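You operate a simulated robot arm through the tools that you are given. There is no shell and no other tool. Be economical: measure what you need, move in short steps, check, and stop when the job is done.

You run a simulated two-armed robot. Do the job below in one go: nothing can be reset, and whatever is moved stays where it is left.

## Task
Try the lamp from the hook tray on the tail flange.
Fine: pass it to your other hand and stand it there. Hold it, switch on, see it lit, switch off, and put it back in the tray. Set down upright: lamp body.

It is judged by the outcome, as a careful person would: the job done as asked, and still so three seconds after it is handed in. It fails if anything else is knocked over, pushed out of place, dropped, spilled or broken.

## Robot
Two 7-joint arms with two-finger parallel grippers on one trunk, on a base that drives. Base frame: it is fixed to the floor where the robot stands at the start and does not move with it; the origin is under the middle of the robot, x ahead of it, y to its left, z up. Units: mm, rad, N and s.
The left shoulder is at the start at [70, 134, 1176], the right one opposite. With the tool pointing down near the work surface each hand reaches from about 100 to 640 mm from the robot's upright axis, wherever it stands, measured 20 degrees to its own side. Places, roughly: hook tray inside [500, 100, 800]; lamp slider [500, 100, 1000]; tail flange [600, -500, 1000]. Payload 1.57 kg a hand.
The TCP of each hand is the grasp point between the finger pads, 30 mm short of the fingertips. In the tool frame z runs along the fingers and y along their closing line. Largest opening 80 mm; finger width 17, thickness 12; the body of the gripper, 40 by 82 mm, starts 80 mm behind the TCP.
Orientation is that of the tool frame in the base frame, as a unit quaternion [w, x, y, z]. With the fingers straight down and closing along the base's y, the tool's x points along the base's -x, its y along +y and its z along -z.

## Interface
- The arms move only by the tool jog_arm. It takes "left_motion", "right_motion" or both (then of equal length, played together; a hand with none holds still); each is a list of rows, each a list of 7 numbers: the shift along the base's x, y, z in mm, then the turn, a rotation vector about the base's x, y, z in rad, then the finger opening in mm, from 0 to 80. In form: [[x, y, z, wx, wy, wz, grip], ...]. A call has 1 to 12 rows; each row shifts and turns the commanded pose from where the row before left it. Each row takes 0.2 s and may step no farther than 50 mm and 0.15 rad from the row before; otherwise, or with a gripper value out of range, the whole call is refused. A pose out of reach is approached as far as the arm can. The call stops where the force on the tool passes 40 N (or 10 N more than at its start, if that is more) or the arm is blocked; 0.2 s more then pass. Each finger travels about 153 mm/s and halts on what it meets, pressing with about 22 N; the grip force reading is that of the motor and also rises with nothing between the fingers. The clock runs only during rows and for 0.2 s after the last one: add rows that do not move to give the fingers time. It gives the time, the measured TCP pose, the force on the tool (base axes), the opening and the grip force at its end, in the units of the frame above (readings bear some noise), with the torque about the TCP (base axes, N m) and any sound that the robot's microphone picked up.
- Cameras (640 x 400 px; columns grow to the right, rows downward): "scene" is now at [136.3, 2.7, 1402]; the picture's right is [0.04, -1.00, 0.00], its down [-0.59, -0.03, -0.81] and it looks along [0.80, 0.04, -0.59] (base axes); focal length 257 px, centre (320, 200). "left" rides on the left gripper at [72, 7, -122] in its tool frame; the picture's right is [-0.09, 1.00, 0.00], its down [-0.84, -0.08, -0.54] and it looks along [-0.54, -0.05, 0.84] (tool axes); focal length 238 px, centre (320, 200). "right" rides on the right gripper at [72, -7, -122] in its tool frame; the picture's right is [0.09, 1.00, 0.00], its down [-0.84, 0.08, -0.54] and it looks along [-0.54, 0.05, 0.84] (tool axes); focal length 238 px, centre (320, 200).
- snapshot(camera): a new picture of that camera. It takes no simulated time.
- lift_body(by): slides the trunk up (or, below 0, down) by that many mm; the arms and the scene camera ride with it, the base frame stays. It gives what a move gives, with no picture.
- roll_base(legs): drives the robot by 1 to 6 legs, each [ahead, left, turn to the left] in mm, mm and rad, along the robot's own axes; the way and the turn of a leg run together, so that a leg with both is an arc; at most 1500 mm and 3.142 rad a leg. The arms and the cameras ride along, it lands a little off, and it stops where it bumps. It gives what a move gives.
- aim_head(pan, tilt): turns the head with the scene camera to pan (to the left, within 1.501 rad either way) and tilt (down, from -0.506 to 1.204), counted from straight ahead of the robot. It gives what a move gives.
- probe_pixels(camera, pixels): for up to 12 pixels [column, row] of the newest picture of that camera ("zoom" is the newest enlarged one), the place [x, y, z] in the base frame of the surface seen there, good to about 3 mm. It takes no simulated time.
- close_up(camera, box): a new picture of the part [left, top, right, bottom] of that camera's present view, enlarged. It takes no simulated time.
- sign_off(): hands the job in; it is judged then, once.

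Work in short steps. Measure before you move; look again where a grasp or a placing could have gone wrong, and mend it. You have 80 turns and 78 pictures in all, those below and enlarged ones among them. Open the grippers and draw the arms clear of the work before you hand the job in, unless the task says otherwise; then end with one line.

The tools are called after "Emit:" as a command line: name --argument value ..., lists and objects as JSON in quotes. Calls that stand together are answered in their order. jog_arm: Moves the arms, as the interface text tells. Its arguments: {"type":"object","properties":{"left_motion":{"type":"array","items":{"type":"array","items":{"type":"number"}}},"right_motion":{"type":"array","items":{"type":"array","items":{"type":"number"}}}},"required":[]} The other tools are called the same way: lift_body (by) slides the trunk up or down; roll_base (legs) drives the base; aim_head (pan, tilt) turns the head that bears the scene camera; snapshot (camera) takes a picture; probe_pixels (camera, pixels) gives the place of the surface under pixels of a picture; close_up (camera, box) takes an enlarged picture of a part of a camera's view; sign_off () hands the job in.

At the start:

```text
time_s: 0.0
left_position: [440.8, 225.4, 1208.7]
left_tcp_rot: [0.0, 0.001, 1.0, -0.001]
left_ft_force: [-1.2, -1.0, 0.7]
left_wrist_torque: [-0.05, 0.01, 0.0]
left_opening: 79.9
left_grip_force: 0.0
right_position: [436.5, -139.7, 1185.6]
right_tcp_rot: [0.001, 0.0, 1.0, 0.0]
right_ft_force: [-0.7, 0.2, 0.1]
right_wrist_torque: [0.0, 0.0, 0.02]
right_opening: 80.0
right_grip_force: 0.1
trunk travel left (down, up): [-750.0, 190.0]
robot x, y, heading: [1.8, 0.4, -0.004]
head pan, tilt: [0.044, 0.634]
```

scene: 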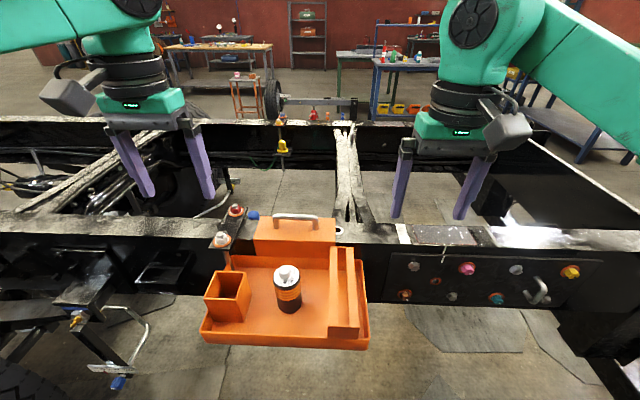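
right: 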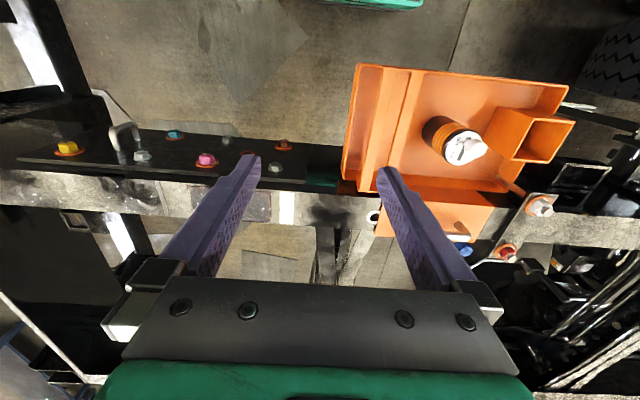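
left: 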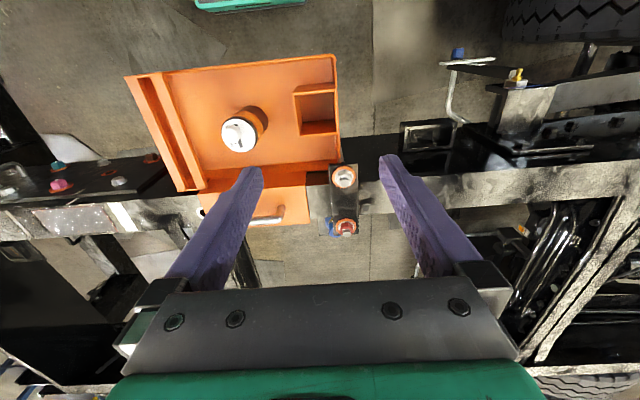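

The scene shows the orange hook tray with a dark cylindrical lamp at about (288,288). I take enlarged views of the tray and of the right side where the tail flange should be.

Emit:
close_up --camera "scene" --box '[190, 190, 390, 360]'

Emit:
close_up --camera "scene" --box '[370, 180, 640, 350]'

Emit:
probe_pixels --camera "scene" --pixels '[[286, 271], [288, 300], [283, 279], [260, 330], [325, 320], [285, 218], [440, 235], [530, 237], [540, 290], [345, 260], [227, 285], [232, 213]]'

```text
2.35 times, centred on (290, 275) of scene
```

zoom: 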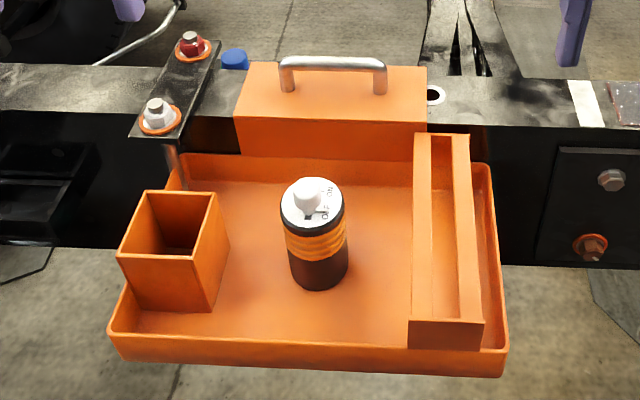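

```text
2.35 times, centred on (505, 265) of scene
```

zoom: 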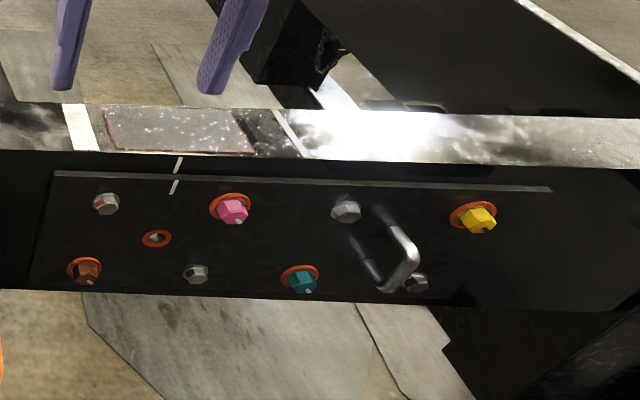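

```text
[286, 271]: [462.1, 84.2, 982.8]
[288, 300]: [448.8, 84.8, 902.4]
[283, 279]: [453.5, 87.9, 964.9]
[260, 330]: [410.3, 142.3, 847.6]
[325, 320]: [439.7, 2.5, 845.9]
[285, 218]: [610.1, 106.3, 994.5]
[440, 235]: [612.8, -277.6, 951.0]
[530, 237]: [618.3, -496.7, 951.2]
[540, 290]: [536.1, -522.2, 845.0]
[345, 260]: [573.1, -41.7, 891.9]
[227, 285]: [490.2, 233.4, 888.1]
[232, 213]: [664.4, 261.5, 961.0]
```

The lamp stands about z 848–965 with a slide knob and ON/OFF marks on its white top. I look closer at the knob and at the rail.

Emit:
close_up --camera "scene" --box '[264, 256, 314, 316]'

Emit:
probe_pixels --camera "zoom" --pixels '[[300, 60], [300, 120], [380, 110], [250, 120], [320, 150], [320, 200], [250, 250], [380, 250], [320, 330], [220, 200], [400, 200], [320, 370]]'

Emit:
close_up --camera "left" --box '[210, 90, 290, 160]'

```text
6.67 times, centred on (289, 286) of scene
```

zoom: 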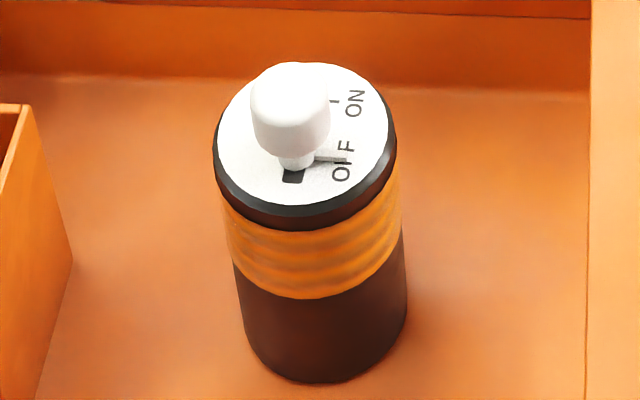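

```text
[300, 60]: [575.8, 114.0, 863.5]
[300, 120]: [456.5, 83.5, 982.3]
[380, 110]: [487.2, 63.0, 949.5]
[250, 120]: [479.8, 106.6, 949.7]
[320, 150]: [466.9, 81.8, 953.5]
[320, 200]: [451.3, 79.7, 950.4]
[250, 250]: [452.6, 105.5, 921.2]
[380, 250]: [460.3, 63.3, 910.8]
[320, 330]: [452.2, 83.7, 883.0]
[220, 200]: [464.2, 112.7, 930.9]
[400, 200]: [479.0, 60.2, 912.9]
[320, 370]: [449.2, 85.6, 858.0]
```

```text
5.71 times, centred on (250, 125) of left
```

zoom: 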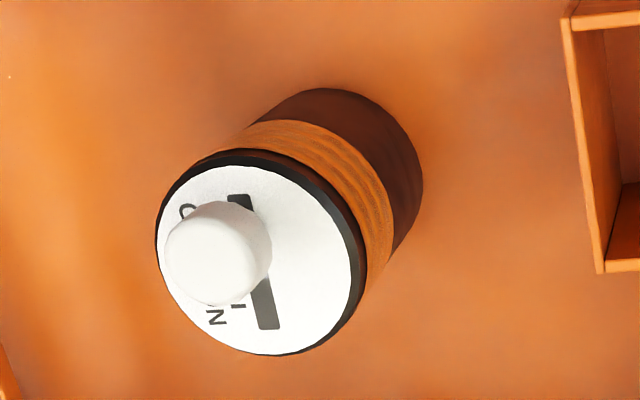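

The lamp is a cylinder about 52 mm across, centred near (476, 86), z 848–950, knob top about 985. Its slot runs roughly along x, with ON away from the robot. I'll turn the left hand −90° about z, so it closes along x and leaves the y sides free for the right hand, and bring it over the lamp.

Emit:
jog_arm --left_motion '[[3.2, -12.7, 0, 0, 0, -0.1428, 80], [3.2, -12.7, 0, 0, 0, -0.1428, 80], [3.2, -12.7, 0, 0, 0, -0.1428, 80], [3.2, -12.7, 0, 0, 0, -0.1428, 80], [3.2, -12.7, 0, 0, 0, -0.1428, 80], [3.2, -12.7, 0, 0, 0, -0.1428, 80], [3.2, -12.7, 0, 0, 0, -0.1428, 80], [3.2, -12.7, 0, 0, 0, -0.1428, 80], [3.2, -12.7, 0, 0, 0, -0.1428, 80], [3.2, -12.7, 0, 0, 0, -0.1428, 80], [3.2, -12.7, 0, 0, 0, -0.1428, 80], [0, 0, 0, 0, 0, 0, 80]]'

Emit:
snapshot --camera "left"

Emit:
snapshot --camera "scene"

```text
time_s: 2.6
left_position: [452.4, 117.4, 1198.5]
left_tcp_rot: [0.0, 0.707, 0.707, 0.0]
left_ft_force: [-0.5, -0.4, -0.4]
left_wrist_torque: [0.0, 0.02, 0.03]
left_opening: 80.0
left_grip_force: 0.1
left hand out of reach, approached as far as the arm can: row 8, 9, 10, 11
right_position: [436.7, -140.5, 1185.5]
right_tcp_rot: [-0.001, 0.0, 1.0, 0.0]
right_ft_force: [-0.2, 0.4, 0.2]
right_wrist_torque: [-0.02, -0.01, -0.02]
right_opening: 80.0
right_grip_force: 0.1
trunk travel left (down, up): [-750.0, 190.0]
robot x, y, heading: [-0.6, -0.7, 0.001]
head pan, tilt: [0.044, 0.634]
```

```text
70 pictures are left
```

left: 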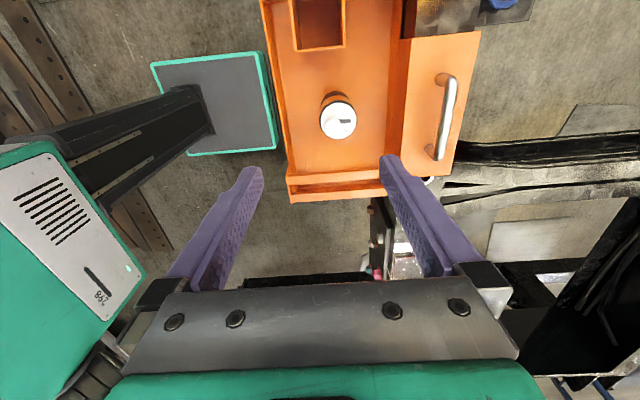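

```text
69 pictures are left
```

scene: 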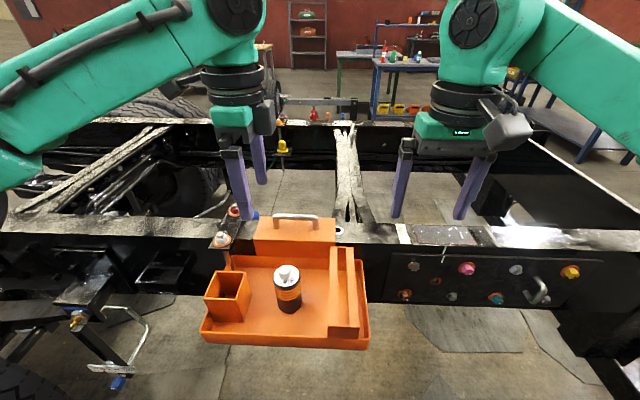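

The reach is limited at this height (it stopped at 452, 117). I lower the hand to about z 1080, well above the knob, and read where it lands.

Emit:
jog_arm --left_motion '[[0, 0, -40, 0, 0, 0, 80], [0, 0, -40, 0, 0, 0, 80], [0, 0, -35, 0, 0, 0, 80], [0, 0, 0, 0, 0, 0, 80]]'

Emit:
snapshot --camera "left"

```text
time_s: 3.6
left_position: [453.7, 117.5, 1082.4]
left_tcp_rot: [0.0, 0.707, 0.707, 0.001]
left_ft_force: [0.5, -0.2, -0.7]
left_wrist_torque: [0.04, 0.01, 0.01]
left_opening: 80.2
left_grip_force: 0.1
right_position: [436.9, -139.2, 1184.4]
right_tcp_rot: [0.0, 0.0, 1.0, 0.0]
right_ft_force: [0.4, 0.5, 0.5]
right_wrist_torque: [0.0, -0.05, 0.04]
right_opening: 80.1
right_grip_force: 0.0
trunk travel left (down, up): [-750.0, 190.0]
robot x, y, heading: [4.1, -1.4, -0.0]
head pan, tilt: [0.044, 0.634]
```

```text
68 pictures are left
```

left: 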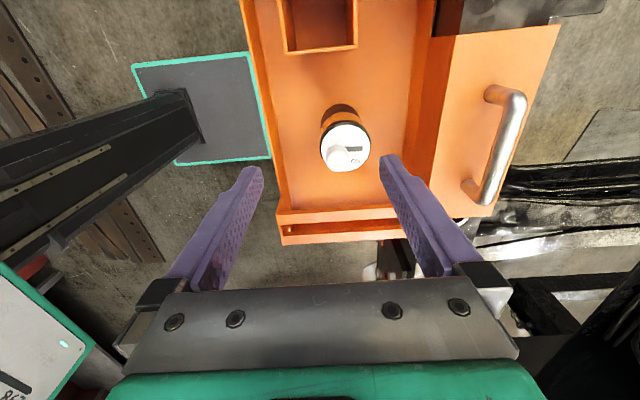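

I probe the lamp's top in this closer view to fix its centre.

Emit:
probe_pixels --camera "left" --pixels '[[322, 150], [368, 150], [345, 128], [345, 169], [345, 157], [332, 157], [357, 157], [345, 148], [330, 170], [360, 168], [355, 140], [330, 138]]'

Emit:
close_up --camera "left" --box '[305, 100, 385, 180]'

```text
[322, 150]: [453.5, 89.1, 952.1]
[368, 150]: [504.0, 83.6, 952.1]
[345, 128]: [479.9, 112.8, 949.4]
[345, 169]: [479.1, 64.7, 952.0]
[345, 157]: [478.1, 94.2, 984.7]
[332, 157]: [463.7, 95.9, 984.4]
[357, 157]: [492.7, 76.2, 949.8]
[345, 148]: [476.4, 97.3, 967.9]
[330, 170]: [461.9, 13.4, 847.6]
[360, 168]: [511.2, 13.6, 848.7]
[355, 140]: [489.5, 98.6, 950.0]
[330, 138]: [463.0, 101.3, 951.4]
```

```text
5.00 times, centred on (345, 140) of left
```

zoom: 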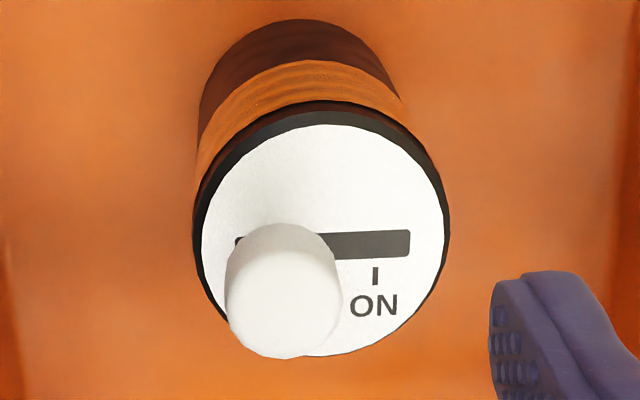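

The lamp top's centre is about (479, 88). I move the hand over it and lower part way.

Emit:
jog_arm --left_motion '[[12, -15, 0, 0, 0, 0, 80], [13, -14.5, 0, 0, 0, 0, 80], [0, 0, -30, 0, 0, 0, 80], [0, 0, -30, 0, 0, 0, 80], [0, 0, 0, 0, 0, 0, 80]]'

Emit:
snapshot --camera "left"

```text
time_s: 4.8
left_position: [474.4, 91.9, 1022.0]
left_tcp_rot: [0.0, 0.707, 0.707, 0.001]
left_ft_force: [-0.1, 0.5, 0.1]
left_wrist_torque: [-0.03, -0.01, -0.01]
left_opening: 79.9
left_grip_force: 0.1
left hand out of reach, approached as far as the arm can: row 2
right_position: [436.8, -140.0, 1186.0]
right_tcp_rot: [0.0, 0.0, 1.0, 0.0]
right_ft_force: [-0.1, 0.7, 0.0]
right_wrist_torque: [0.0, 0.03, 0.0]
right_opening: 79.7
right_grip_force: 0.0
trunk travel left (down, up): [-750.0, 190.0]
robot x, y, heading: [-0.8, 0.6, 0.001]
head pan, tilt: [0.044, 0.634]
```

```text
66 pictures are left
```

left: 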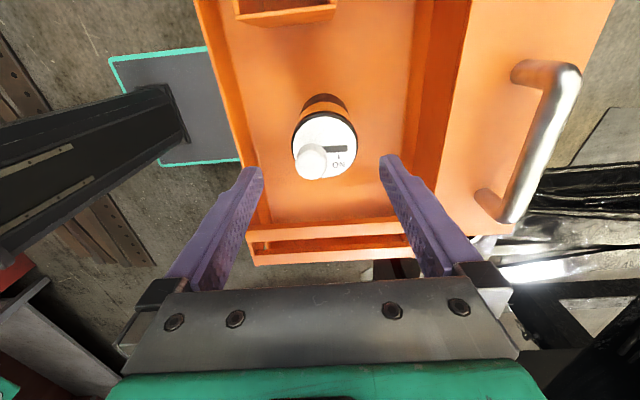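

Now (474, 92, 1022); the reach grows lower down. I correct by +5, −4 and lower to about z 980 first.

Emit:
jog_arm --left_motion '[[0, 0, -20, 0, 0, 0, 80], [5, -4, -20, 0, 0, 0, 80], [0, 0, 0, 0, 0, 0, 80]]'

Emit:
snapshot --camera "left"

Emit:
snapshot --camera "scene"

```text
time_s: 5.6
left_position: [471.6, 95.7, 983.8]
left_tcp_rot: [0.001, 0.707, 0.707, 0.001]
left_ft_force: [0.3, 0.7, -0.2]
left_wrist_torque: [0.02, 0.0, -0.03]
left_opening: 80.0
left_grip_force: 0.0
left hand out of reach, approached as far as the arm can: row 2
right_position: [436.0, -139.1, 1186.0]
right_tcp_rot: [-0.001, 0.0, 1.0, 0.0]
right_ft_force: [0.4, 0.1, 0.9]
right_wrist_torque: [-0.01, 0.02, 0.0]
right_opening: 80.3
right_grip_force: 0.1
trunk travel left (down, up): [-750.0, 190.0]
robot x, y, heading: [1.0, -2.7, 0.002]
head pan, tilt: [0.044, 0.634]
```

```text
65 pictures are left
```

left: 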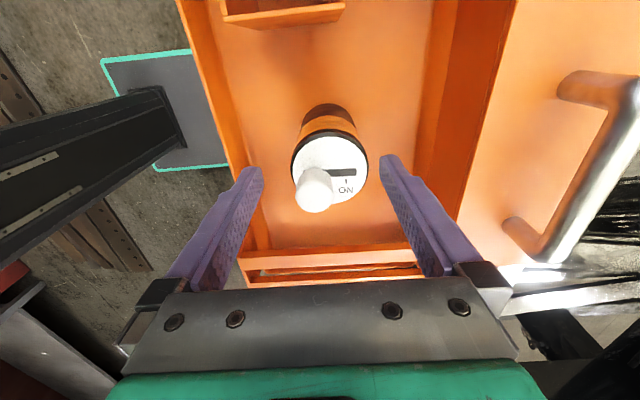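

```text
64 pictures are left
```

scene: 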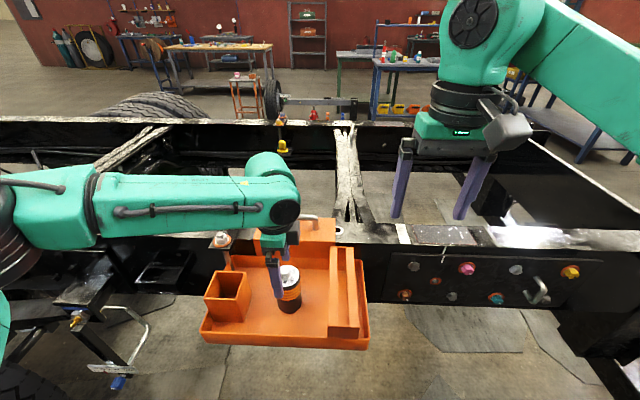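

The hand now sits at (472, 96), and reach toward +x/−y is limited by the arm. I raise it clear of the knob and drive the base a little ahead and right.

Emit:
jog_arm --left_motion '[[0, 0, 40, 0, 0, 0, 80], [0, 0, 40, 0, 0, 0, 80], [0, 0, 0, 0, 0, 0, 80]]'

Emit:
roll_base --legs '[[40, -60, 0]]'

```text
time_s: 6.4
left_position: [472.2, 97.0, 1064.4]
left_tcp_rot: [-0.001, 0.707, 0.707, 0.0]
left_ft_force: [0.3, 0.7, -0.3]
left_wrist_torque: [0.01, 0.05, 0.03]
left_opening: 80.0
left_grip_force: 0.0
right_position: [436.9, -139.9, 1185.1]
right_tcp_rot: [0.0, 0.0, 1.0, 0.001]
right_ft_force: [0.3, -0.4, -0.2]
right_wrist_torque: [0.01, 0.03, -0.01]
right_opening: 79.8
right_grip_force: 0.1
trunk travel left (down, up): [-750.0, 190.0]
robot x, y, heading: [-0.6, -1.6, 0.002]
head pan, tilt: [0.044, 0.634]
```

```text
time_s: 7.4
left_position: [507.8, 38.6, 1065.9]
left_tcp_rot: [0.002, 0.706, 0.708, -0.001]
left_ft_force: [-0.2, 0.0, 0.1]
left_wrist_torque: [-0.03, 0.03, 0.01]
left_opening: 79.8
left_grip_force: 0.1
right_position: [473.6, -197.3, 1187.7]
right_tcp_rot: [0.001, -0.001, 1.0, -0.002]
right_ft_force: [-0.7, -0.4, 0.4]
right_wrist_torque: [-0.01, -0.01, 0.03]
right_opening: 79.9
right_grip_force: 0.1
trunk travel left (down, up): [-750.0, 190.0]
robot x, y, heading: [38.6, -64.3, 0.001]
head pan, tilt: [0.044, 0.634]
```

Now the hand is at (508, 39). I shift it back over (479, 88) and lower to about z 990.

Emit:
jog_arm --left_motion '[[-15, 25, 0, 0, 0, 0, 80], [-14, 24.5, 0, 0, 0, 0, 80], [0, 0, -38, 0, 0, 0, 80], [0, 0, -38, 0, 0, 0, 80], [0, 0, 0, 0, 0, 0, 80]]'

Emit:
snapshot --camera "left"

Emit:
probe_pixels --camera "left" --pixels '[[300, 180], [320, 180], [330, 165], [340, 180], [350, 170], [320, 150]]'

```text
time_s: 8.6
left_position: [478.8, 86.1, 991.2]
left_tcp_rot: [0.0, 0.706, 0.708, 0.0]
left_ft_force: [-1.2, 0.6, 0.2]
left_wrist_torque: [0.03, -0.04, 0.0]
left_opening: 80.0
left_grip_force: 0.0
right_position: [475.3, -200.5, 1185.6]
right_tcp_rot: [0.001, -0.001, 1.0, 0.0]
right_ft_force: [-0.5, -0.4, -0.1]
right_wrist_torque: [-0.02, -0.06, 0.03]
right_opening: 80.0
right_grip_force: 0.0
trunk travel left (down, up): [-750.0, 190.0]
robot x, y, heading: [38.2, -59.8, 0.0]
head pan, tilt: [0.044, 0.634]
```

```text
63 pictures are left
```

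left: 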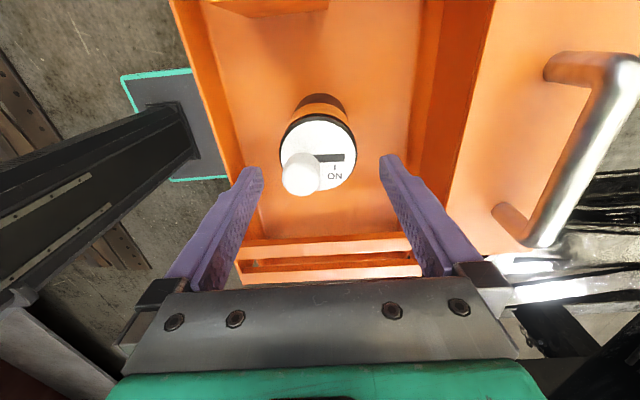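

```text
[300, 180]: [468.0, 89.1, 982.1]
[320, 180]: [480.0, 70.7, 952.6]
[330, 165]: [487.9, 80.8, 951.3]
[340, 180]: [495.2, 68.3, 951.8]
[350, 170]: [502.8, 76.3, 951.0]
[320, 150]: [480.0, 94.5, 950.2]
```

Well centred at (479, 86). I lower to z 914, keeping the palm just above the knob (top 985), and then close.

Emit:
jog_arm --left_motion '[[0, 1, -26, 0, 0, 0, 80], [0, 0, -26, 0, 0, 0, 80], [0, 0, -25, 0, 0, 0, 80], [0, 0, 0, 0, 0, 0, 80]]'

Emit:
snapshot --camera "scene"

Emit:
snapshot --camera "left"

```text
time_s: 9.6
left_position: [479.4, 86.1, 911.7]
left_tcp_rot: [0.0, 0.706, 0.708, 0.0]
left_ft_force: [-0.2, -1.3, -0.1]
left_wrist_torque: [-0.04, -0.01, 0.06]
left_opening: 80.0
left_grip_force: 0.1
right_position: [475.5, -199.6, 1184.9]
right_tcp_rot: [0.0, -0.001, 1.0, 0.0]
right_ft_force: [0.0, 0.3, -0.4]
right_wrist_torque: [0.01, 0.0, -0.02]
right_opening: 80.0
right_grip_force: 0.1
trunk travel left (down, up): [-750.0, 190.0]
robot x, y, heading: [39.1, -60.0, -0.003]
head pan, tilt: [0.044, 0.634]
```

```text
62 pictures are left
```

scene: 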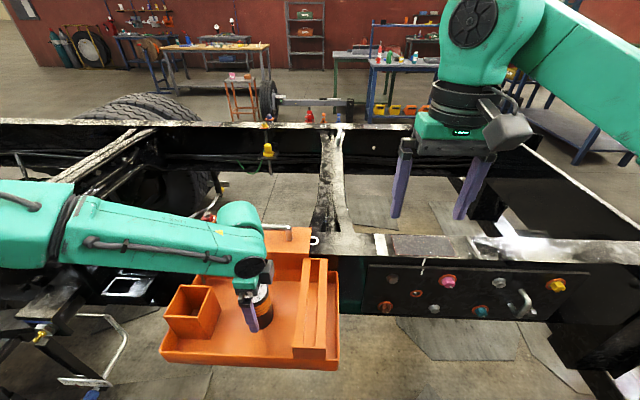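

```text
61 pictures are left
```

left: 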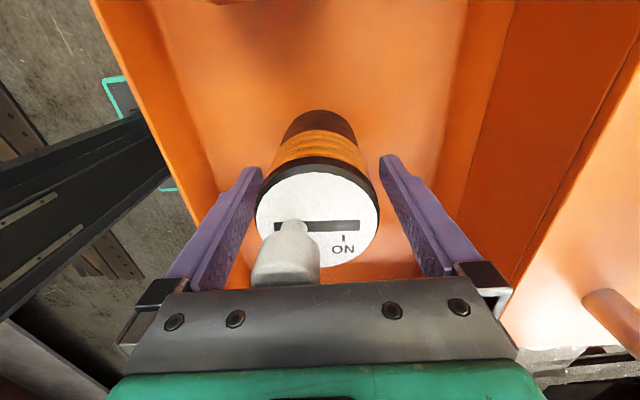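

The fingers straddle the lamp evenly with no contact force. I close the grip.

Emit:
jog_arm --left_motion '[[0, 0, 0, 0, 0, 0, 60], [0, 0, 0, 0, 0, 0, 40], [0, 0, 0, 0, 0, 0, 40], [0, 0, 0, 0, 0, 0, 40]]'

```text
time_s: 10.6
left_position: [479.6, 86.0, 911.9]
left_tcp_rot: [0.0, 0.707, 0.707, 0.0]
left_ft_force: [0.4, -0.5, 0.4]
left_wrist_torque: [-0.01, 0.01, 0.03]
left_opening: 57.3
left_grip_force: 22.2
right_position: [475.5, -200.7, 1184.1]
right_tcp_rot: [-0.001, -0.001, 1.0, 0.0]
right_ft_force: [-0.5, -0.4, -0.1]
right_wrist_torque: [-0.03, 0.02, -0.02]
right_opening: 80.0
right_grip_force: 0.1
trunk travel left (down, up): [-750.0, 190.0]
robot x, y, heading: [41.4, -59.0, 0.0]
head pan, tilt: [0.044, 0.634]
```

Gripped at 57 mm, 22 N. I lift it straight up 170 mm.

Emit:
jog_arm --left_motion '[[0, 0, 15, 0, 0, 0, 40], [0, 0, 30, 0, 0, 0, 40], [0, 0, 40, 0, 0, 0, 40], [0, 0, 40, 0, 0, 0, 40], [0, 0, 45, 0, 0, 0, 40], [0, 0, 0, 0, 0, 0, 40]]'

Emit:
snapshot --camera "scene"

```text
time_s: 12.0
left_position: [482.5, 85.7, 1081.3]
left_tcp_rot: [-0.001, 0.708, 0.707, -0.001]
left_ft_force: [-0.2, -0.2, -1.7]
left_wrist_torque: [-0.03, 0.03, 0.03]
left_opening: 57.3
left_grip_force: 22.5
right_position: [475.9, -200.2, 1184.5]
right_tcp_rot: [0.0, -0.001, 1.0, 0.001]
right_ft_force: [0.2, 0.7, 0.0]
right_wrist_torque: [0.03, 0.04, 0.02]
right_opening: 80.2
right_grip_force: 0.0
trunk travel left (down, up): [-750.0, 190.0]
robot x, y, heading: [34.5, -56.9, -0.0]
head pan, tilt: [0.044, 0.634]
```

```text
60 pictures are left
```

scene: 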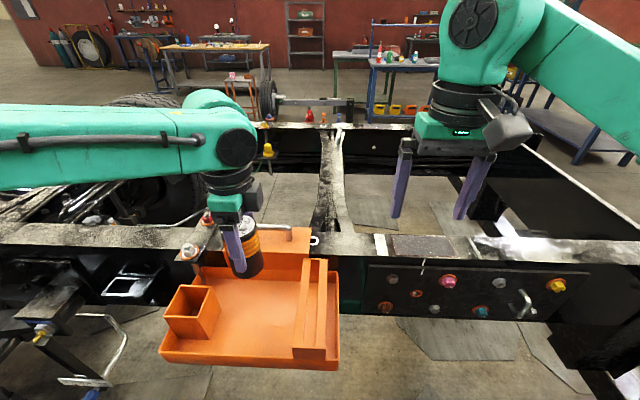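

The lamp is lifted and held upright. I look to the right, at the flange and the floor there, before driving.

Emit:
aim_head --pan -0.6 --tilt 0.8

Emit:
snapshot --camera "scene"

Emit:
probe_pixels --camera "scene" --pixels '[[320, 100], [320, 200], [320, 300], [450, 250], [450, 350], [560, 300], [200, 350], [400, 200], [500, 200], [580, 180], [250, 200], [400, 150]]'

```text
time_s: 13.1
left_position: [483.2, 85.7, 1081.6]
left_tcp_rot: [-0.001, 0.707, 0.708, 0.0]
left_ft_force: [0.0, 0.3, -1.9]
left_wrist_torque: [-0.02, -0.02, 0.0]
left_opening: 57.3
left_grip_force: 21.9
right_position: [476.3, -199.9, 1185.8]
right_tcp_rot: [0.0, -0.001, 1.0, 0.0]
right_ft_force: [0.1, -0.3, -0.3]
right_wrist_torque: [0.02, 0.01, 0.02]
right_opening: 80.0
right_grip_force: 0.1
trunk travel left (down, up): [-750.0, 190.0]
robot x, y, heading: [41.7, -58.2, 0.001]
head pan, tilt: [-0.6, 0.799]
```

```text
59 pictures are left
```

scene: 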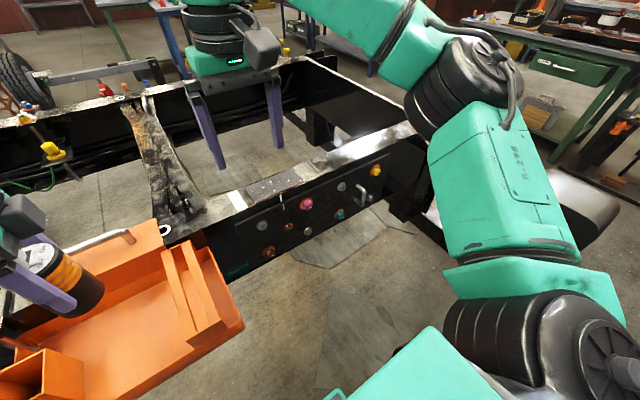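

```text
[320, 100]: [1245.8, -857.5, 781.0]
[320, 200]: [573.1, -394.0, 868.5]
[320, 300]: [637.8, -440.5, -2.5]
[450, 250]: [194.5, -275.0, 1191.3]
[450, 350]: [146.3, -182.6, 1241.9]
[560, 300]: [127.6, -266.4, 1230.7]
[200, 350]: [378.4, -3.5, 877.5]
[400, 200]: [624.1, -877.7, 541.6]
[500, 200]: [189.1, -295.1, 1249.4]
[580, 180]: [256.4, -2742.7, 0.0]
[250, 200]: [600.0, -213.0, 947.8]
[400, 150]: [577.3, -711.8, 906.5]
```

The floor in front of the rail is clear. With the lamp's bottom at about z 1017, above the rail top (951), I drive right about 420 and slightly ahead, to face the tail part of the rail.

Emit:
roll_base --legs '[[0, -420, 0]]'

Emit:
aim_head --pan 0.0 --tilt 0.75

Emit:
snapshot --camera "scene"

```text
time_s: 15.6
left_position: [482.8, -335.5, 1082.0]
left_tcp_rot: [0.0, 0.711, 0.703, -0.001]
left_ft_force: [-0.4, 0.0, -1.8]
left_wrist_torque: [0.0, 0.0, -0.05]
left_opening: 57.4
left_grip_force: 22.1
right_position: [472.7, -621.0, 1186.1]
right_tcp_rot: [0.0, 0.006, 1.0, -0.001]
right_ft_force: [0.3, 1.0, 0.4]
right_wrist_torque: [0.01, 0.0, 0.02]
right_opening: 80.1
right_grip_force: 0.0
trunk travel left (down, up): [-750.0, 190.0]
robot x, y, heading: [37.7, -482.2, -0.009]
head pan, tilt: [-0.6, 0.799]
```

```text
time_s: 16.6
left_position: [483.4, -336.6, 1081.6]
left_tcp_rot: [0.0, 0.711, 0.703, -0.001]
left_ft_force: [0.2, 0.1, -1.0]
left_wrist_torque: [-0.01, 0.01, 0.0]
left_opening: 57.5
left_grip_force: 22.2
right_position: [473.0, -621.4, 1185.9]
right_tcp_rot: [0.0, 0.005, 1.0, 0.0]
right_ft_force: [0.1, -0.2, 0.2]
right_wrist_torque: [-0.02, 0.03, -0.01]
right_opening: 80.1
right_grip_force: 0.0
trunk travel left (down, up): [-750.0, 190.0]
robot x, y, heading: [37.7, -474.2, -0.009]
head pan, tilt: [0.0, 0.75]
```

```text
58 pictures are left
```

scene: 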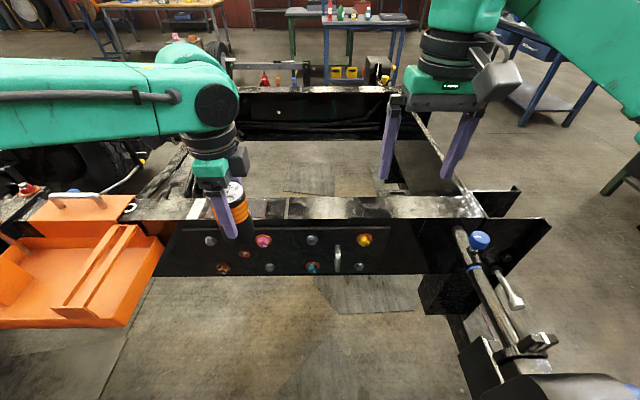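

I zoom on the rail top to see the tail flange surface.

Emit:
close_up --camera "scene" --box '[180, 160, 520, 300]'

Emit:
probe_pixels --camera "scene" --pixels '[[290, 200], [290, 215], [340, 200], [340, 215], [400, 200], [400, 214], [450, 208], [340, 194], [400, 194], [310, 241], [338, 260], [200, 207]]'

```text
1.88 times, centred on (350, 230) of scene
```

zoom: 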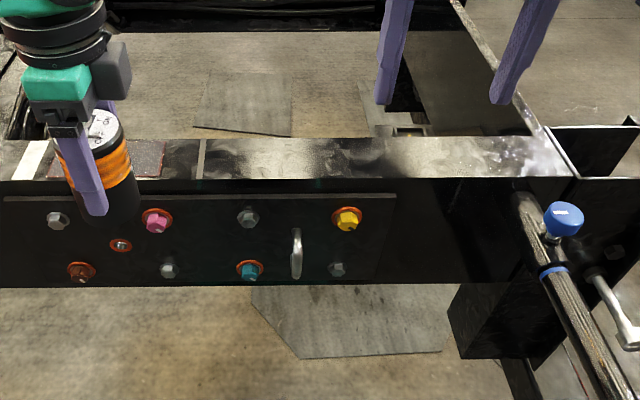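

```text
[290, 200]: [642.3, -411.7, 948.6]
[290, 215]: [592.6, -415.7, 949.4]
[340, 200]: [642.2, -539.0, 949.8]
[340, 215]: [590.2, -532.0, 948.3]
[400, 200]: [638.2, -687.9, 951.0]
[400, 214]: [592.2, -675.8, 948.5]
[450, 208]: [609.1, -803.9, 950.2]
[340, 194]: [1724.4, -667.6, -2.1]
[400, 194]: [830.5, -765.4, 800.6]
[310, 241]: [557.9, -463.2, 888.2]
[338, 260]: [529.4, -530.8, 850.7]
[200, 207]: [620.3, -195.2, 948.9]
```

The tail flange's top runs about x 580–655, z 949, beyond the seam near y −390; I'll stand the lamp at about (615, −500). For the hand-over I bring the left hand to about (440, −470, 1100), and tip the right hand forward to 30° below level.

Emit:
jog_arm --left_motion '[[-8, -26.7, 3.7, 0, 0, 0, 40], [-9, -26.7, 3.7, 0, 0, 0, 40], [-9, -26.7, 3.7, 0, 0, 0, 40], [-9, -26.7, 3.7, 0, 0, 0, 40], [-8, -26.7, 3.7, 0, 0, 0, 40], [0, 0, 0, 0, 0, 0, 40], [0, 0, 0, 0, 0, 0, 40], [0, 0, 0, 0, 0, 0, 40]]' --right_motion '[[-20, -5, 0, 0, -0.1496, 0, 80], [-20, -5, 0, 0, -0.1496, 0, 80], [-20, -5, 0, 0, -0.1496, 0, 80], [-20, -5, 0, 0, -0.1496, 0, 80], [-20, -5, 0, 0, -0.1496, 0, 80], [-20, -5, 0, 0, -0.1496, 0, 80], [-20, -5, 0, 0, -0.1496, 0, 80], [0, 0, 0, 0, 0, 0, 80]]'

Emit:
snapshot --camera "right"

Emit:
snapshot --camera "scene"

```text
time_s: 18.4
left_position: [430.3, -441.4, 1086.5]
left_tcp_rot: [0.0, 0.711, 0.703, 0.0]
left_ft_force: [0.9, 0.1, -0.8]
left_wrist_torque: [0.03, 0.02, 0.0]
left_opening: 57.7
left_grip_force: 22.1
left hand out of reach, approached as far as the arm can: row 4, 5
right_position: [351.2, -652.5, 1229.2]
right_tcp_rot: [0.5, 0.003, 0.866, 0.004]
right_ft_force: [-0.6, 0.0, -0.1]
right_wrist_torque: [0.01, 0.0, 0.01]
right_opening: 79.9
right_grip_force: 0.0
right hand out of reach, approached as far as the arm can: row 6, 7
trunk travel left (down, up): [-750.0, 190.0]
robot x, y, heading: [42.9, -475.1, -0.008]
head pan, tilt: [0.0, 0.75]
```

```text
56 pictures are left
```

right: 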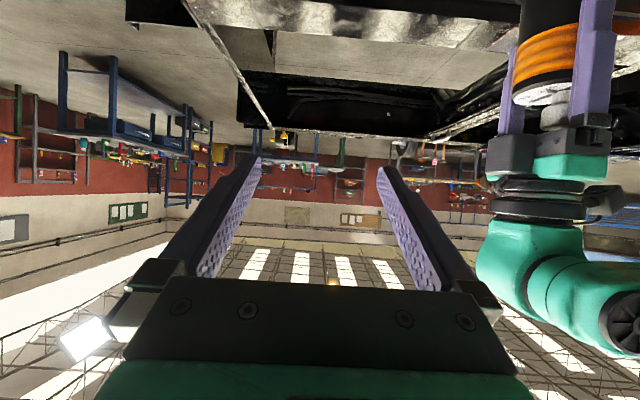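

```text
55 pictures are left
```

scene: 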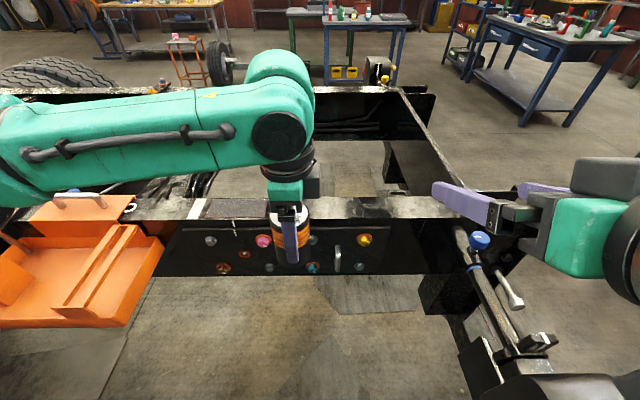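

The lamp is at (430, −441). The right hand points 30° below level at (351, −652, 1229). I move it left and down toward a stand-off in front of the lamp, in stages.

Emit:
jog_arm --right_motion '[[-4, 30, -20, 0, 0, 0, 80], [-4, 30, -20, 0, 0, 0, 80], [-4, 30, -20, 0, 0, 0, 80], [-4, 30, -20, 0, 0, 0, 80], [0, 0, 0, 0, 0, 0, 80]]'

Emit:
snapshot --camera "right"

```text
time_s: 19.6
left_position: [430.3, -442.7, 1087.1]
left_tcp_rot: [0.0, 0.71, 0.704, 0.001]
left_ft_force: [-0.2, 0.4, -1.3]
left_wrist_torque: [-0.01, 0.0, -0.01]
left_opening: 57.3
left_grip_force: 22.1
right_position: [345.0, -524.9, 1173.1]
right_tcp_rot: [0.5, 0.031, 0.866, 0.016]
right_ft_force: [-1.4, -0.5, -0.4]
right_wrist_torque: [0.0, -0.01, -0.01]
right_opening: 79.9
right_grip_force: 0.0
right hand out of reach, approached as far as the arm can: row 1, 2
trunk travel left (down, up): [-750.0, 190.0]
robot x, y, heading: [35.5, -480.4, -0.01]
head pan, tilt: [0.0, 0.75]
```

```text
54 pictures are left
```

right: 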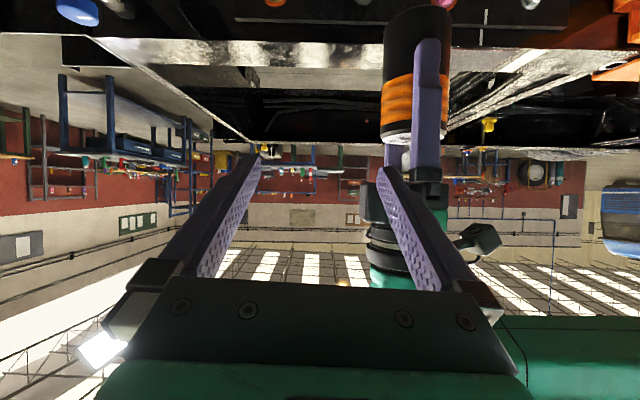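

It moves freely. I go on to the stand-off at about (335, −442, 1117).

Emit:
jog_arm --right_motion '[[-4, 20, -20, 0, 0, 0, 80], [-3, 21, -20, 0, 0, 0, 80], [-3, 21, -16, 0, 0, 0, 80], [0, 21, 0, 0, 0, 0, 80], [0, 0, 0, 0, 0, 0, 80]]'

Emit:
snapshot --camera "right"

Emit:
snapshot --camera "scene"

```text
time_s: 20.2
left_position: [435.8, -434.7, 1083.6]
left_tcp_rot: [-0.002, 0.707, 0.707, 0.003]
left_ft_force: [5.4, 15.1, 2.2]
left_wrist_torque: [-1.09, 0.58, -0.59]
left_opening: 57.1
left_grip_force: 21.9
right_position: [358.7, -486.0, 1163.7]
right_tcp_rot: [0.485, 0.097, 0.869, 0.026]
right_ft_force: [-6.0, -15.2, -3.4]
right_wrist_torque: [-0.3, 0.18, -0.24]
right_opening: 65.7
right_grip_force: 0.0
trunk travel left (down, up): [-750.0, 190.0]
robot x, y, heading: [38.2, -476.8, -0.013]
head pan, tilt: [0.0, 0.75]
stopped in row 2 (left hand): the force on the tool passed its limit at 50 N (the readings are from after the stop); the commanded pose is now the measured one
```

```text
53 pictures are left
```

right: 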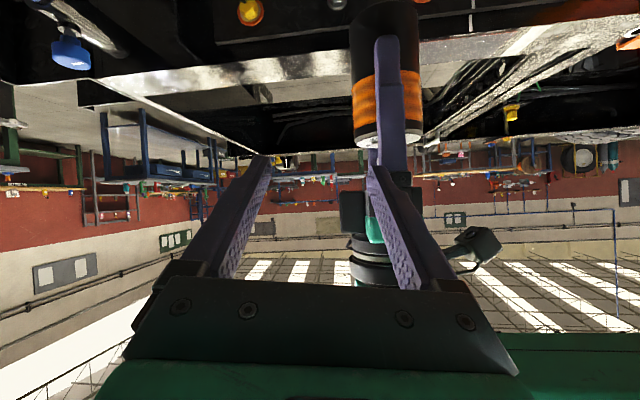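

```text
52 pictures are left
```

scene: 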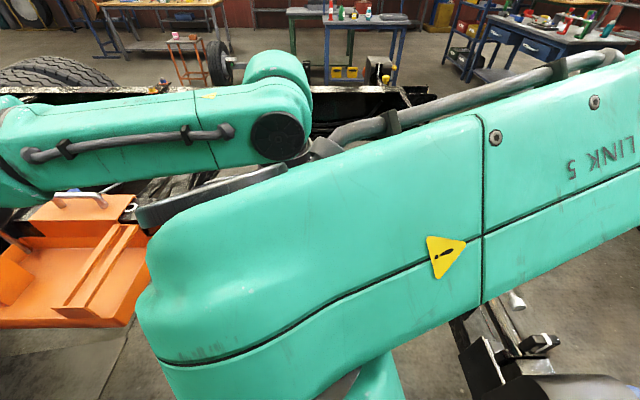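

The right hand touched the left gripper, and the forearms crowd each other. I back the right hand off to its own side. Then I'll use another scheme: left hand closing along y, right hand coming from the right and pointing along +y.

Emit:
jog_arm --right_motion '[[-8, -20, 0, 0, 0, 0, 80], [-8, -40, 5, 0, 0, 0, 80], [0, -45, 5, 0, 0, 0, 80], [0, -45, 0, 0, 0, 0, 80], [0, -45, 0, 0, 0, 0, 80], [0, 0, 0, 0, 0, 0, 80]]'

Emit:
snapshot --camera "scene"

Emit:
snapshot --camera "left"

```text
time_s: 21.6
left_position: [432.6, -436.5, 1085.1]
left_tcp_rot: [-0.002, 0.707, 0.707, 0.002]
left_ft_force: [0.3, 0.2, -1.3]
left_wrist_torque: [-0.05, 0.02, 0.03]
left_opening: 57.4
left_grip_force: 21.6
right_position: [367.6, -661.8, 1216.3]
right_tcp_rot: [0.487, 0.095, 0.868, 0.028]
right_ft_force: [0.2, -1.1, 0.4]
right_wrist_torque: [-0.01, 0.0, 0.01]
right_opening: 79.8
right_grip_force: 0.0
right hand out of reach, approached as far as the arm can: row 3, 4, 5
trunk travel left (down, up): [-750.0, 190.0]
robot x, y, heading: [35.2, -477.3, -0.008]
head pan, tilt: [0.0, 0.75]
```

```text
51 pictures are left
```

scene: 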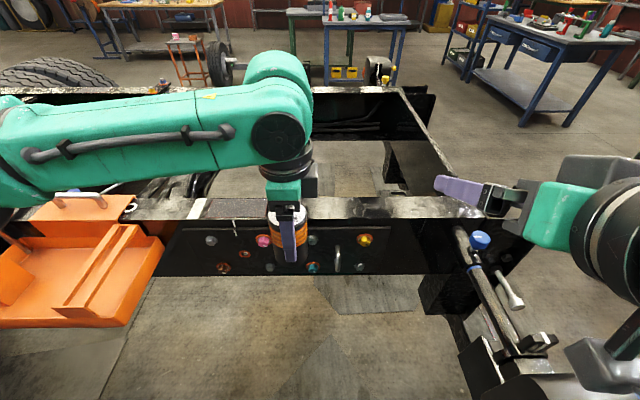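

```text
50 pictures are left
```

left: 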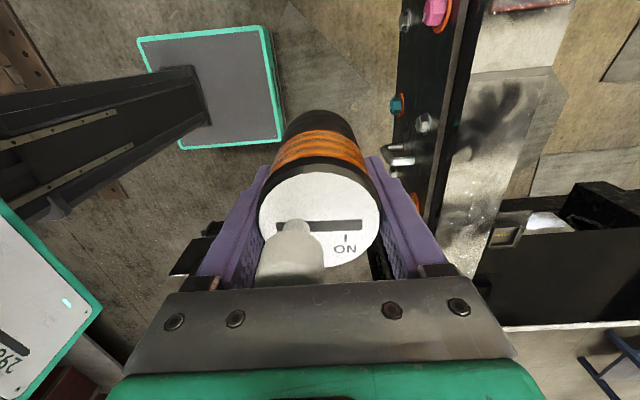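

The lamp is still upright and firm in the left hand. I turn the left hand +90° (closing along y, ON end toward +y), and turn the right hand +90° so it points along +y, well apart.

Emit:
jog_arm --left_motion '[[2, -2, 1, 0, 0, 0.1428, 40], [2, -2, 1, 0, 0, 0.1428, 40], [2, -2, 1, 0, 0, 0.1428, 40], [2, -2, 1, 0, 0, 0.1428, 40], [2, -2, 1, 0, 0, 0.1428, 40], [2, -2, 1, 0, 0, 0.1428, 40], [2, -2, 1, 0, 0, 0.1428, 40], [2, -2, 1, 0, 0, 0.1428, 40], [2, -2, 1, 0, 0, 0.1428, 40], [2, -2, 1, 0, 0, 0.1428, 40], [0, 0, 0, 0, 0, 0.1428, 40], [0, 0, 0, 0, 0, 0, 40]]' --right_motion '[[8, -5, -8, 0, 0, 0.1428, 80], [8, -5, -8, 0, 0, 0.1428, 80], [8, -5, -8, 0, 0, 0.1428, 80], [8, -5, -8, 0, 0, 0.1428, 80], [8, -5, -8, 0, 0, 0.1428, 80], [8, -5, -8, 0, 0, 0.1428, 80], [8, -5, -8, 0, 0, 0.1428, 80], [8, -5, -8, 0, 0, 0.1428, 80], [8, -5, -8, 0, 0, 0.1428, 80], [8, -5, -8, 0, 0, 0.1428, 80], [0, 0, 0, 0, 0, 0.1428, 80], [0, 0, 0, 0, 0, 0, 80]]'

Emit:
snapshot --camera "scene"

```text
time_s: 24.2
left_position: [442.4, -434.2, 1090.8]
left_tcp_rot: [-0.004, 0.0, 1.0, 0.0]
left_ft_force: [-0.1, -0.5, -1.5]
left_wrist_torque: [0.0, -0.02, 0.01]
left_opening: 57.2
left_grip_force: 21.7
left hand out of reach, approached as far as the arm can: row 2, 3, 5, 7, 8, 10
right_position: [400.5, -687.6, 1185.1]
right_tcp_rot: [0.46, -0.152, 0.858, 0.17]
right_ft_force: [-1.0, 0.2, -0.4]
right_wrist_torque: [-0.01, 0.0, 0.01]
right_opening: 80.0
right_grip_force: 0.0
right hand out of reach, approached as far as the arm can: row 1, 5, 6, 7, 8, 9, 10, 11
trunk travel left (down, up): [-750.0, 190.0]
robot x, y, heading: [38.0, -481.7, -0.011]
head pan, tilt: [0.0, 0.75]
```

```text
49 pictures are left
```

scene: 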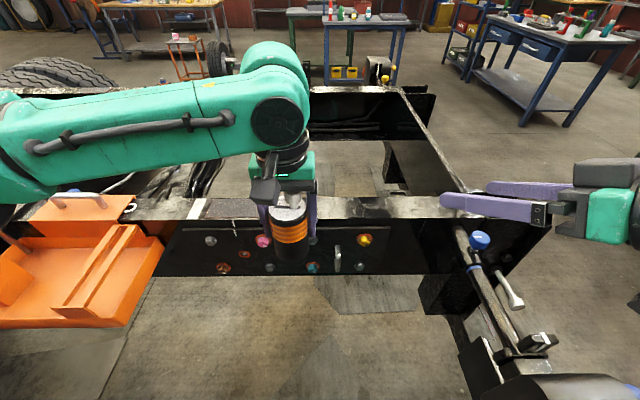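

Both arms run near their limits since the wrists are above shoulder height. I raise the trunk by 170 mm to give them a better posture.

Emit:
lift_body --by 170

Emit:
jog_arm --left_motion '[[0, 0, -30, 0, 0, 0, 40], [0, 0, -30, 0, 0, 0, 40], [0, 0, -30, 0, 0, 0, 40], [0, 0, -30, 0, 0, 0, 40], [5, -10, -30, 0, 0, 0, 40], [5, -10, 0, 0, 0, 0, 40], [0, 0, 0, 0, 0, 0, 40]]' --right_motion '[[5, 0, -40, 0, 0, 0, 80], [5, 0, -40, 0, 0, 0, 80], [5, 0, -40, 0, 0, 0, 80], [5, 0, -40, 0, 0, 0, 80], [5, 0, -30, 0, 0, 0, 80], [0, 0, 0, 0, 0, 0, 80], [0, 0, 0, 0, 0, 0, 80]]'

Emit:
snapshot --camera "scene"

```text
time_s: 26.1
left_position: [442.4, -435.0, 1259.9]
left_tcp_rot: [-0.002, 0.001, 1.0, 0.0]
left_ft_force: [-0.1, -0.2, -1.3]
left_wrist_torque: [0.0, -0.01, -0.04]
left_opening: 57.4
left_grip_force: 21.9
right_position: [400.1, -687.9, 1354.8]
right_tcp_rot: [0.46, -0.151, 0.858, 0.169]
right_ft_force: [0.3, -0.5, 1.0]
right_wrist_torque: [0.01, -0.01, 0.02]
right_opening: 79.9
right_grip_force: 0.1
trunk travel left (down, up): [-920.0, 20.0]
robot x, y, heading: [37.8, -479.3, -0.013]
head pan, tilt: [0.0, 0.75]
```

```text
time_s: 27.7
left_position: [437.4, -422.4, 1121.0]
left_tcp_rot: [-0.003, 0.001, 1.0, -0.002]
left_ft_force: [-0.1, 0.5, -1.6]
left_wrist_torque: [-0.01, -0.02, -0.02]
left_opening: 57.8
left_grip_force: 22.6
left hand out of reach, approached as far as the arm can: row 4, 5, 6
right_position: [426.9, -663.4, 1170.5]
right_tcp_rot: [0.461, -0.153, 0.857, 0.17]
right_ft_force: [-0.4, 0.2, -0.4]
right_wrist_torque: [0.02, -0.01, 0.01]
right_opening: 80.0
right_grip_force: 0.1
right hand out of reach, approached as far as the arm can: row 2, 3
trunk travel left (down, up): [-920.0, 20.0]
robot x, y, heading: [36.2, -478.2, -0.012]
head pan, tilt: [0.0, 0.75]
```

```text
48 pictures are left
```

scene: 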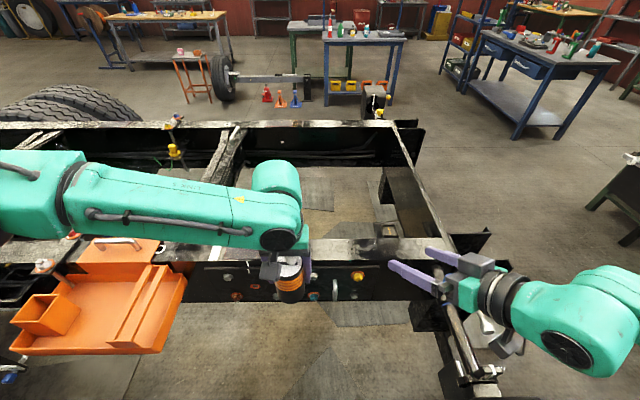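

The left hand is still limited toward −y, but stays steady at (437, −422). I turn the right hand on toward +y (60° more), staying well to the right.

Emit:
jog_arm --right_motion '[[4, -3, -3, 0, 0, 0.131, 80], [4, -3, -3, 0, 0, 0.131, 80], [4, -3, -3, 0, 0, 0.131, 80], [4, -3, -3, 0, 0, 0.131, 80], [4, -3, -3, 0, 0, 0.131, 80], [4, -3, -3, 0, 0, 0.131, 80], [4, -3, -3, 0, 0, 0.131, 80], [4, -3, -3, 0, 0, 0.131, 80], [0, 0, 0, 0, 0, 0, 80]]'

Emit:
snapshot --camera "scene"

```text
time_s: 29.7
left_position: [439.6, -422.8, 1120.3]
left_tcp_rot: [-0.002, 0.0, 1.0, -0.001]
left_ft_force: [0.0, 0.6, -1.4]
left_wrist_torque: [-0.01, 0.0, -0.02]
left_opening: 57.3
left_grip_force: 22.0
right_position: [428.1, -662.0, 1170.8]
right_tcp_rot: [0.46, -0.152, 0.858, 0.17]
right_ft_force: [-0.6, -0.1, 0.3]
right_wrist_torque: [-0.02, -0.01, 0.02]
right_opening: 79.9
right_grip_force: 0.2
right hand out of reach, approached as far as the arm can: row 1, 2, 3, 4, 5, 6, 7, 8
trunk travel left (down, up): [-920.0, 20.0]
robot x, y, heading: [37.8, -479.6, -0.007]
head pan, tilt: [0.0, 0.75]
```

```text
47 pictures are left
```

scene: 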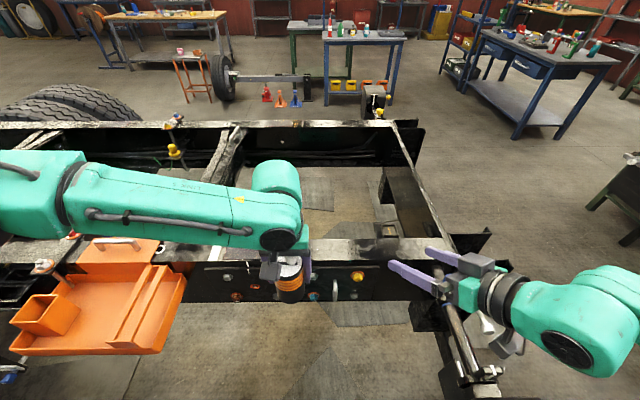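

The wrist is at a limit in this posture. I take the right hand back to pointing straight down first, then yaw it. It will be tipped toward +y afterwards, mirroring how the left hand got there.

Emit:
jog_arm --right_motion '[[0, -5, 10, -0.0743, 0.127, 0, 80], [0, -5, 10, -0.0743, 0.127, 0, 80], [0, -5, 10, -0.0743, 0.127, 0, 80], [0, -5, 0, -0.0743, 0.127, 0, 80], [0, 0, 0, -0.0743, 0.127, 0, 80], [0, 0, 0, -0.0743, 0.127, 0, 80], [0, 0, 0, -0.0743, 0.127, 0, 80], [0, 0, 0, 0, 0, 0, 80]]'

Emit:
jog_arm --right_motion '[[0, 0, 0, 0, 0, 0.131, 80], [0, 0, 0, 0, 0, 0.131, 80], [0, 0, 0, 0, 0, 0.131, 80], [0, 0, 0, 0, 0, 0.131, 80], [0, 0, 0, 0, 0, 0.131, 80], [0, 0, 0, 0, 0, 0.131, 80], [0, 0, 0, 0, 0, 0.131, 80], [0, 0, 0, 0, 0, 0.131, 80], [0, 0, 0, 0, 0, 0, 80]]'

Emit:
snapshot --camera "scene"

```text
time_s: 31.5
left_position: [438.4, -423.2, 1122.1]
left_tcp_rot: [-0.002, 0.001, 1.0, -0.001]
left_ft_force: [-0.9, 0.1, -1.0]
left_wrist_torque: [0.02, -0.02, 0.0]
left_opening: 56.8
left_grip_force: 21.5
right_position: [427.5, -684.0, 1201.0]
right_tcp_rot: [-0.002, -0.175, 0.985, -0.001]
right_ft_force: [0.4, -0.5, -0.3]
right_wrist_torque: [0.0, -0.01, 0.0]
right_opening: 79.9
right_grip_force: 0.1
trunk travel left (down, up): [-920.0, 20.0]
robot x, y, heading: [37.7, -480.0, -0.013]
head pan, tilt: [0.0, 0.75]
```

```text
time_s: 33.5
left_position: [439.9, -421.4, 1120.1]
left_tcp_rot: [-0.004, 0.001, 1.0, 0.0]
left_ft_force: [-0.3, 0.1, -1.3]
left_wrist_torque: [-0.02, -0.01, 0.0]
left_opening: 57.4
left_grip_force: 22.6
right_position: [399.1, -661.4, 1214.3]
right_tcp_rot: [0.001, -0.363, 0.932, -0.01]
right_ft_force: [0.9, -0.1, -0.4]
right_wrist_torque: [0.0, 0.0, -0.02]
right_opening: 79.9
right_grip_force: 0.1
right hand out of reach, approached as far as the arm can: row 2, 3, 4, 5, 6, 7, 8
trunk travel left (down, up): [-920.0, 20.0]
robot x, y, heading: [37.7, -478.6, -0.007]
head pan, tilt: [0.0, 0.75]
```

```text
46 pictures are left
```

scene: 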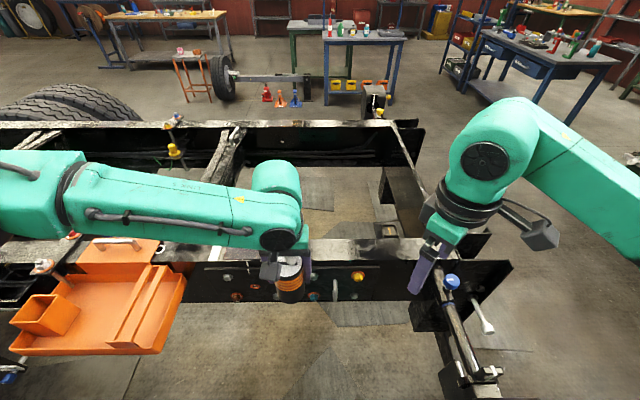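

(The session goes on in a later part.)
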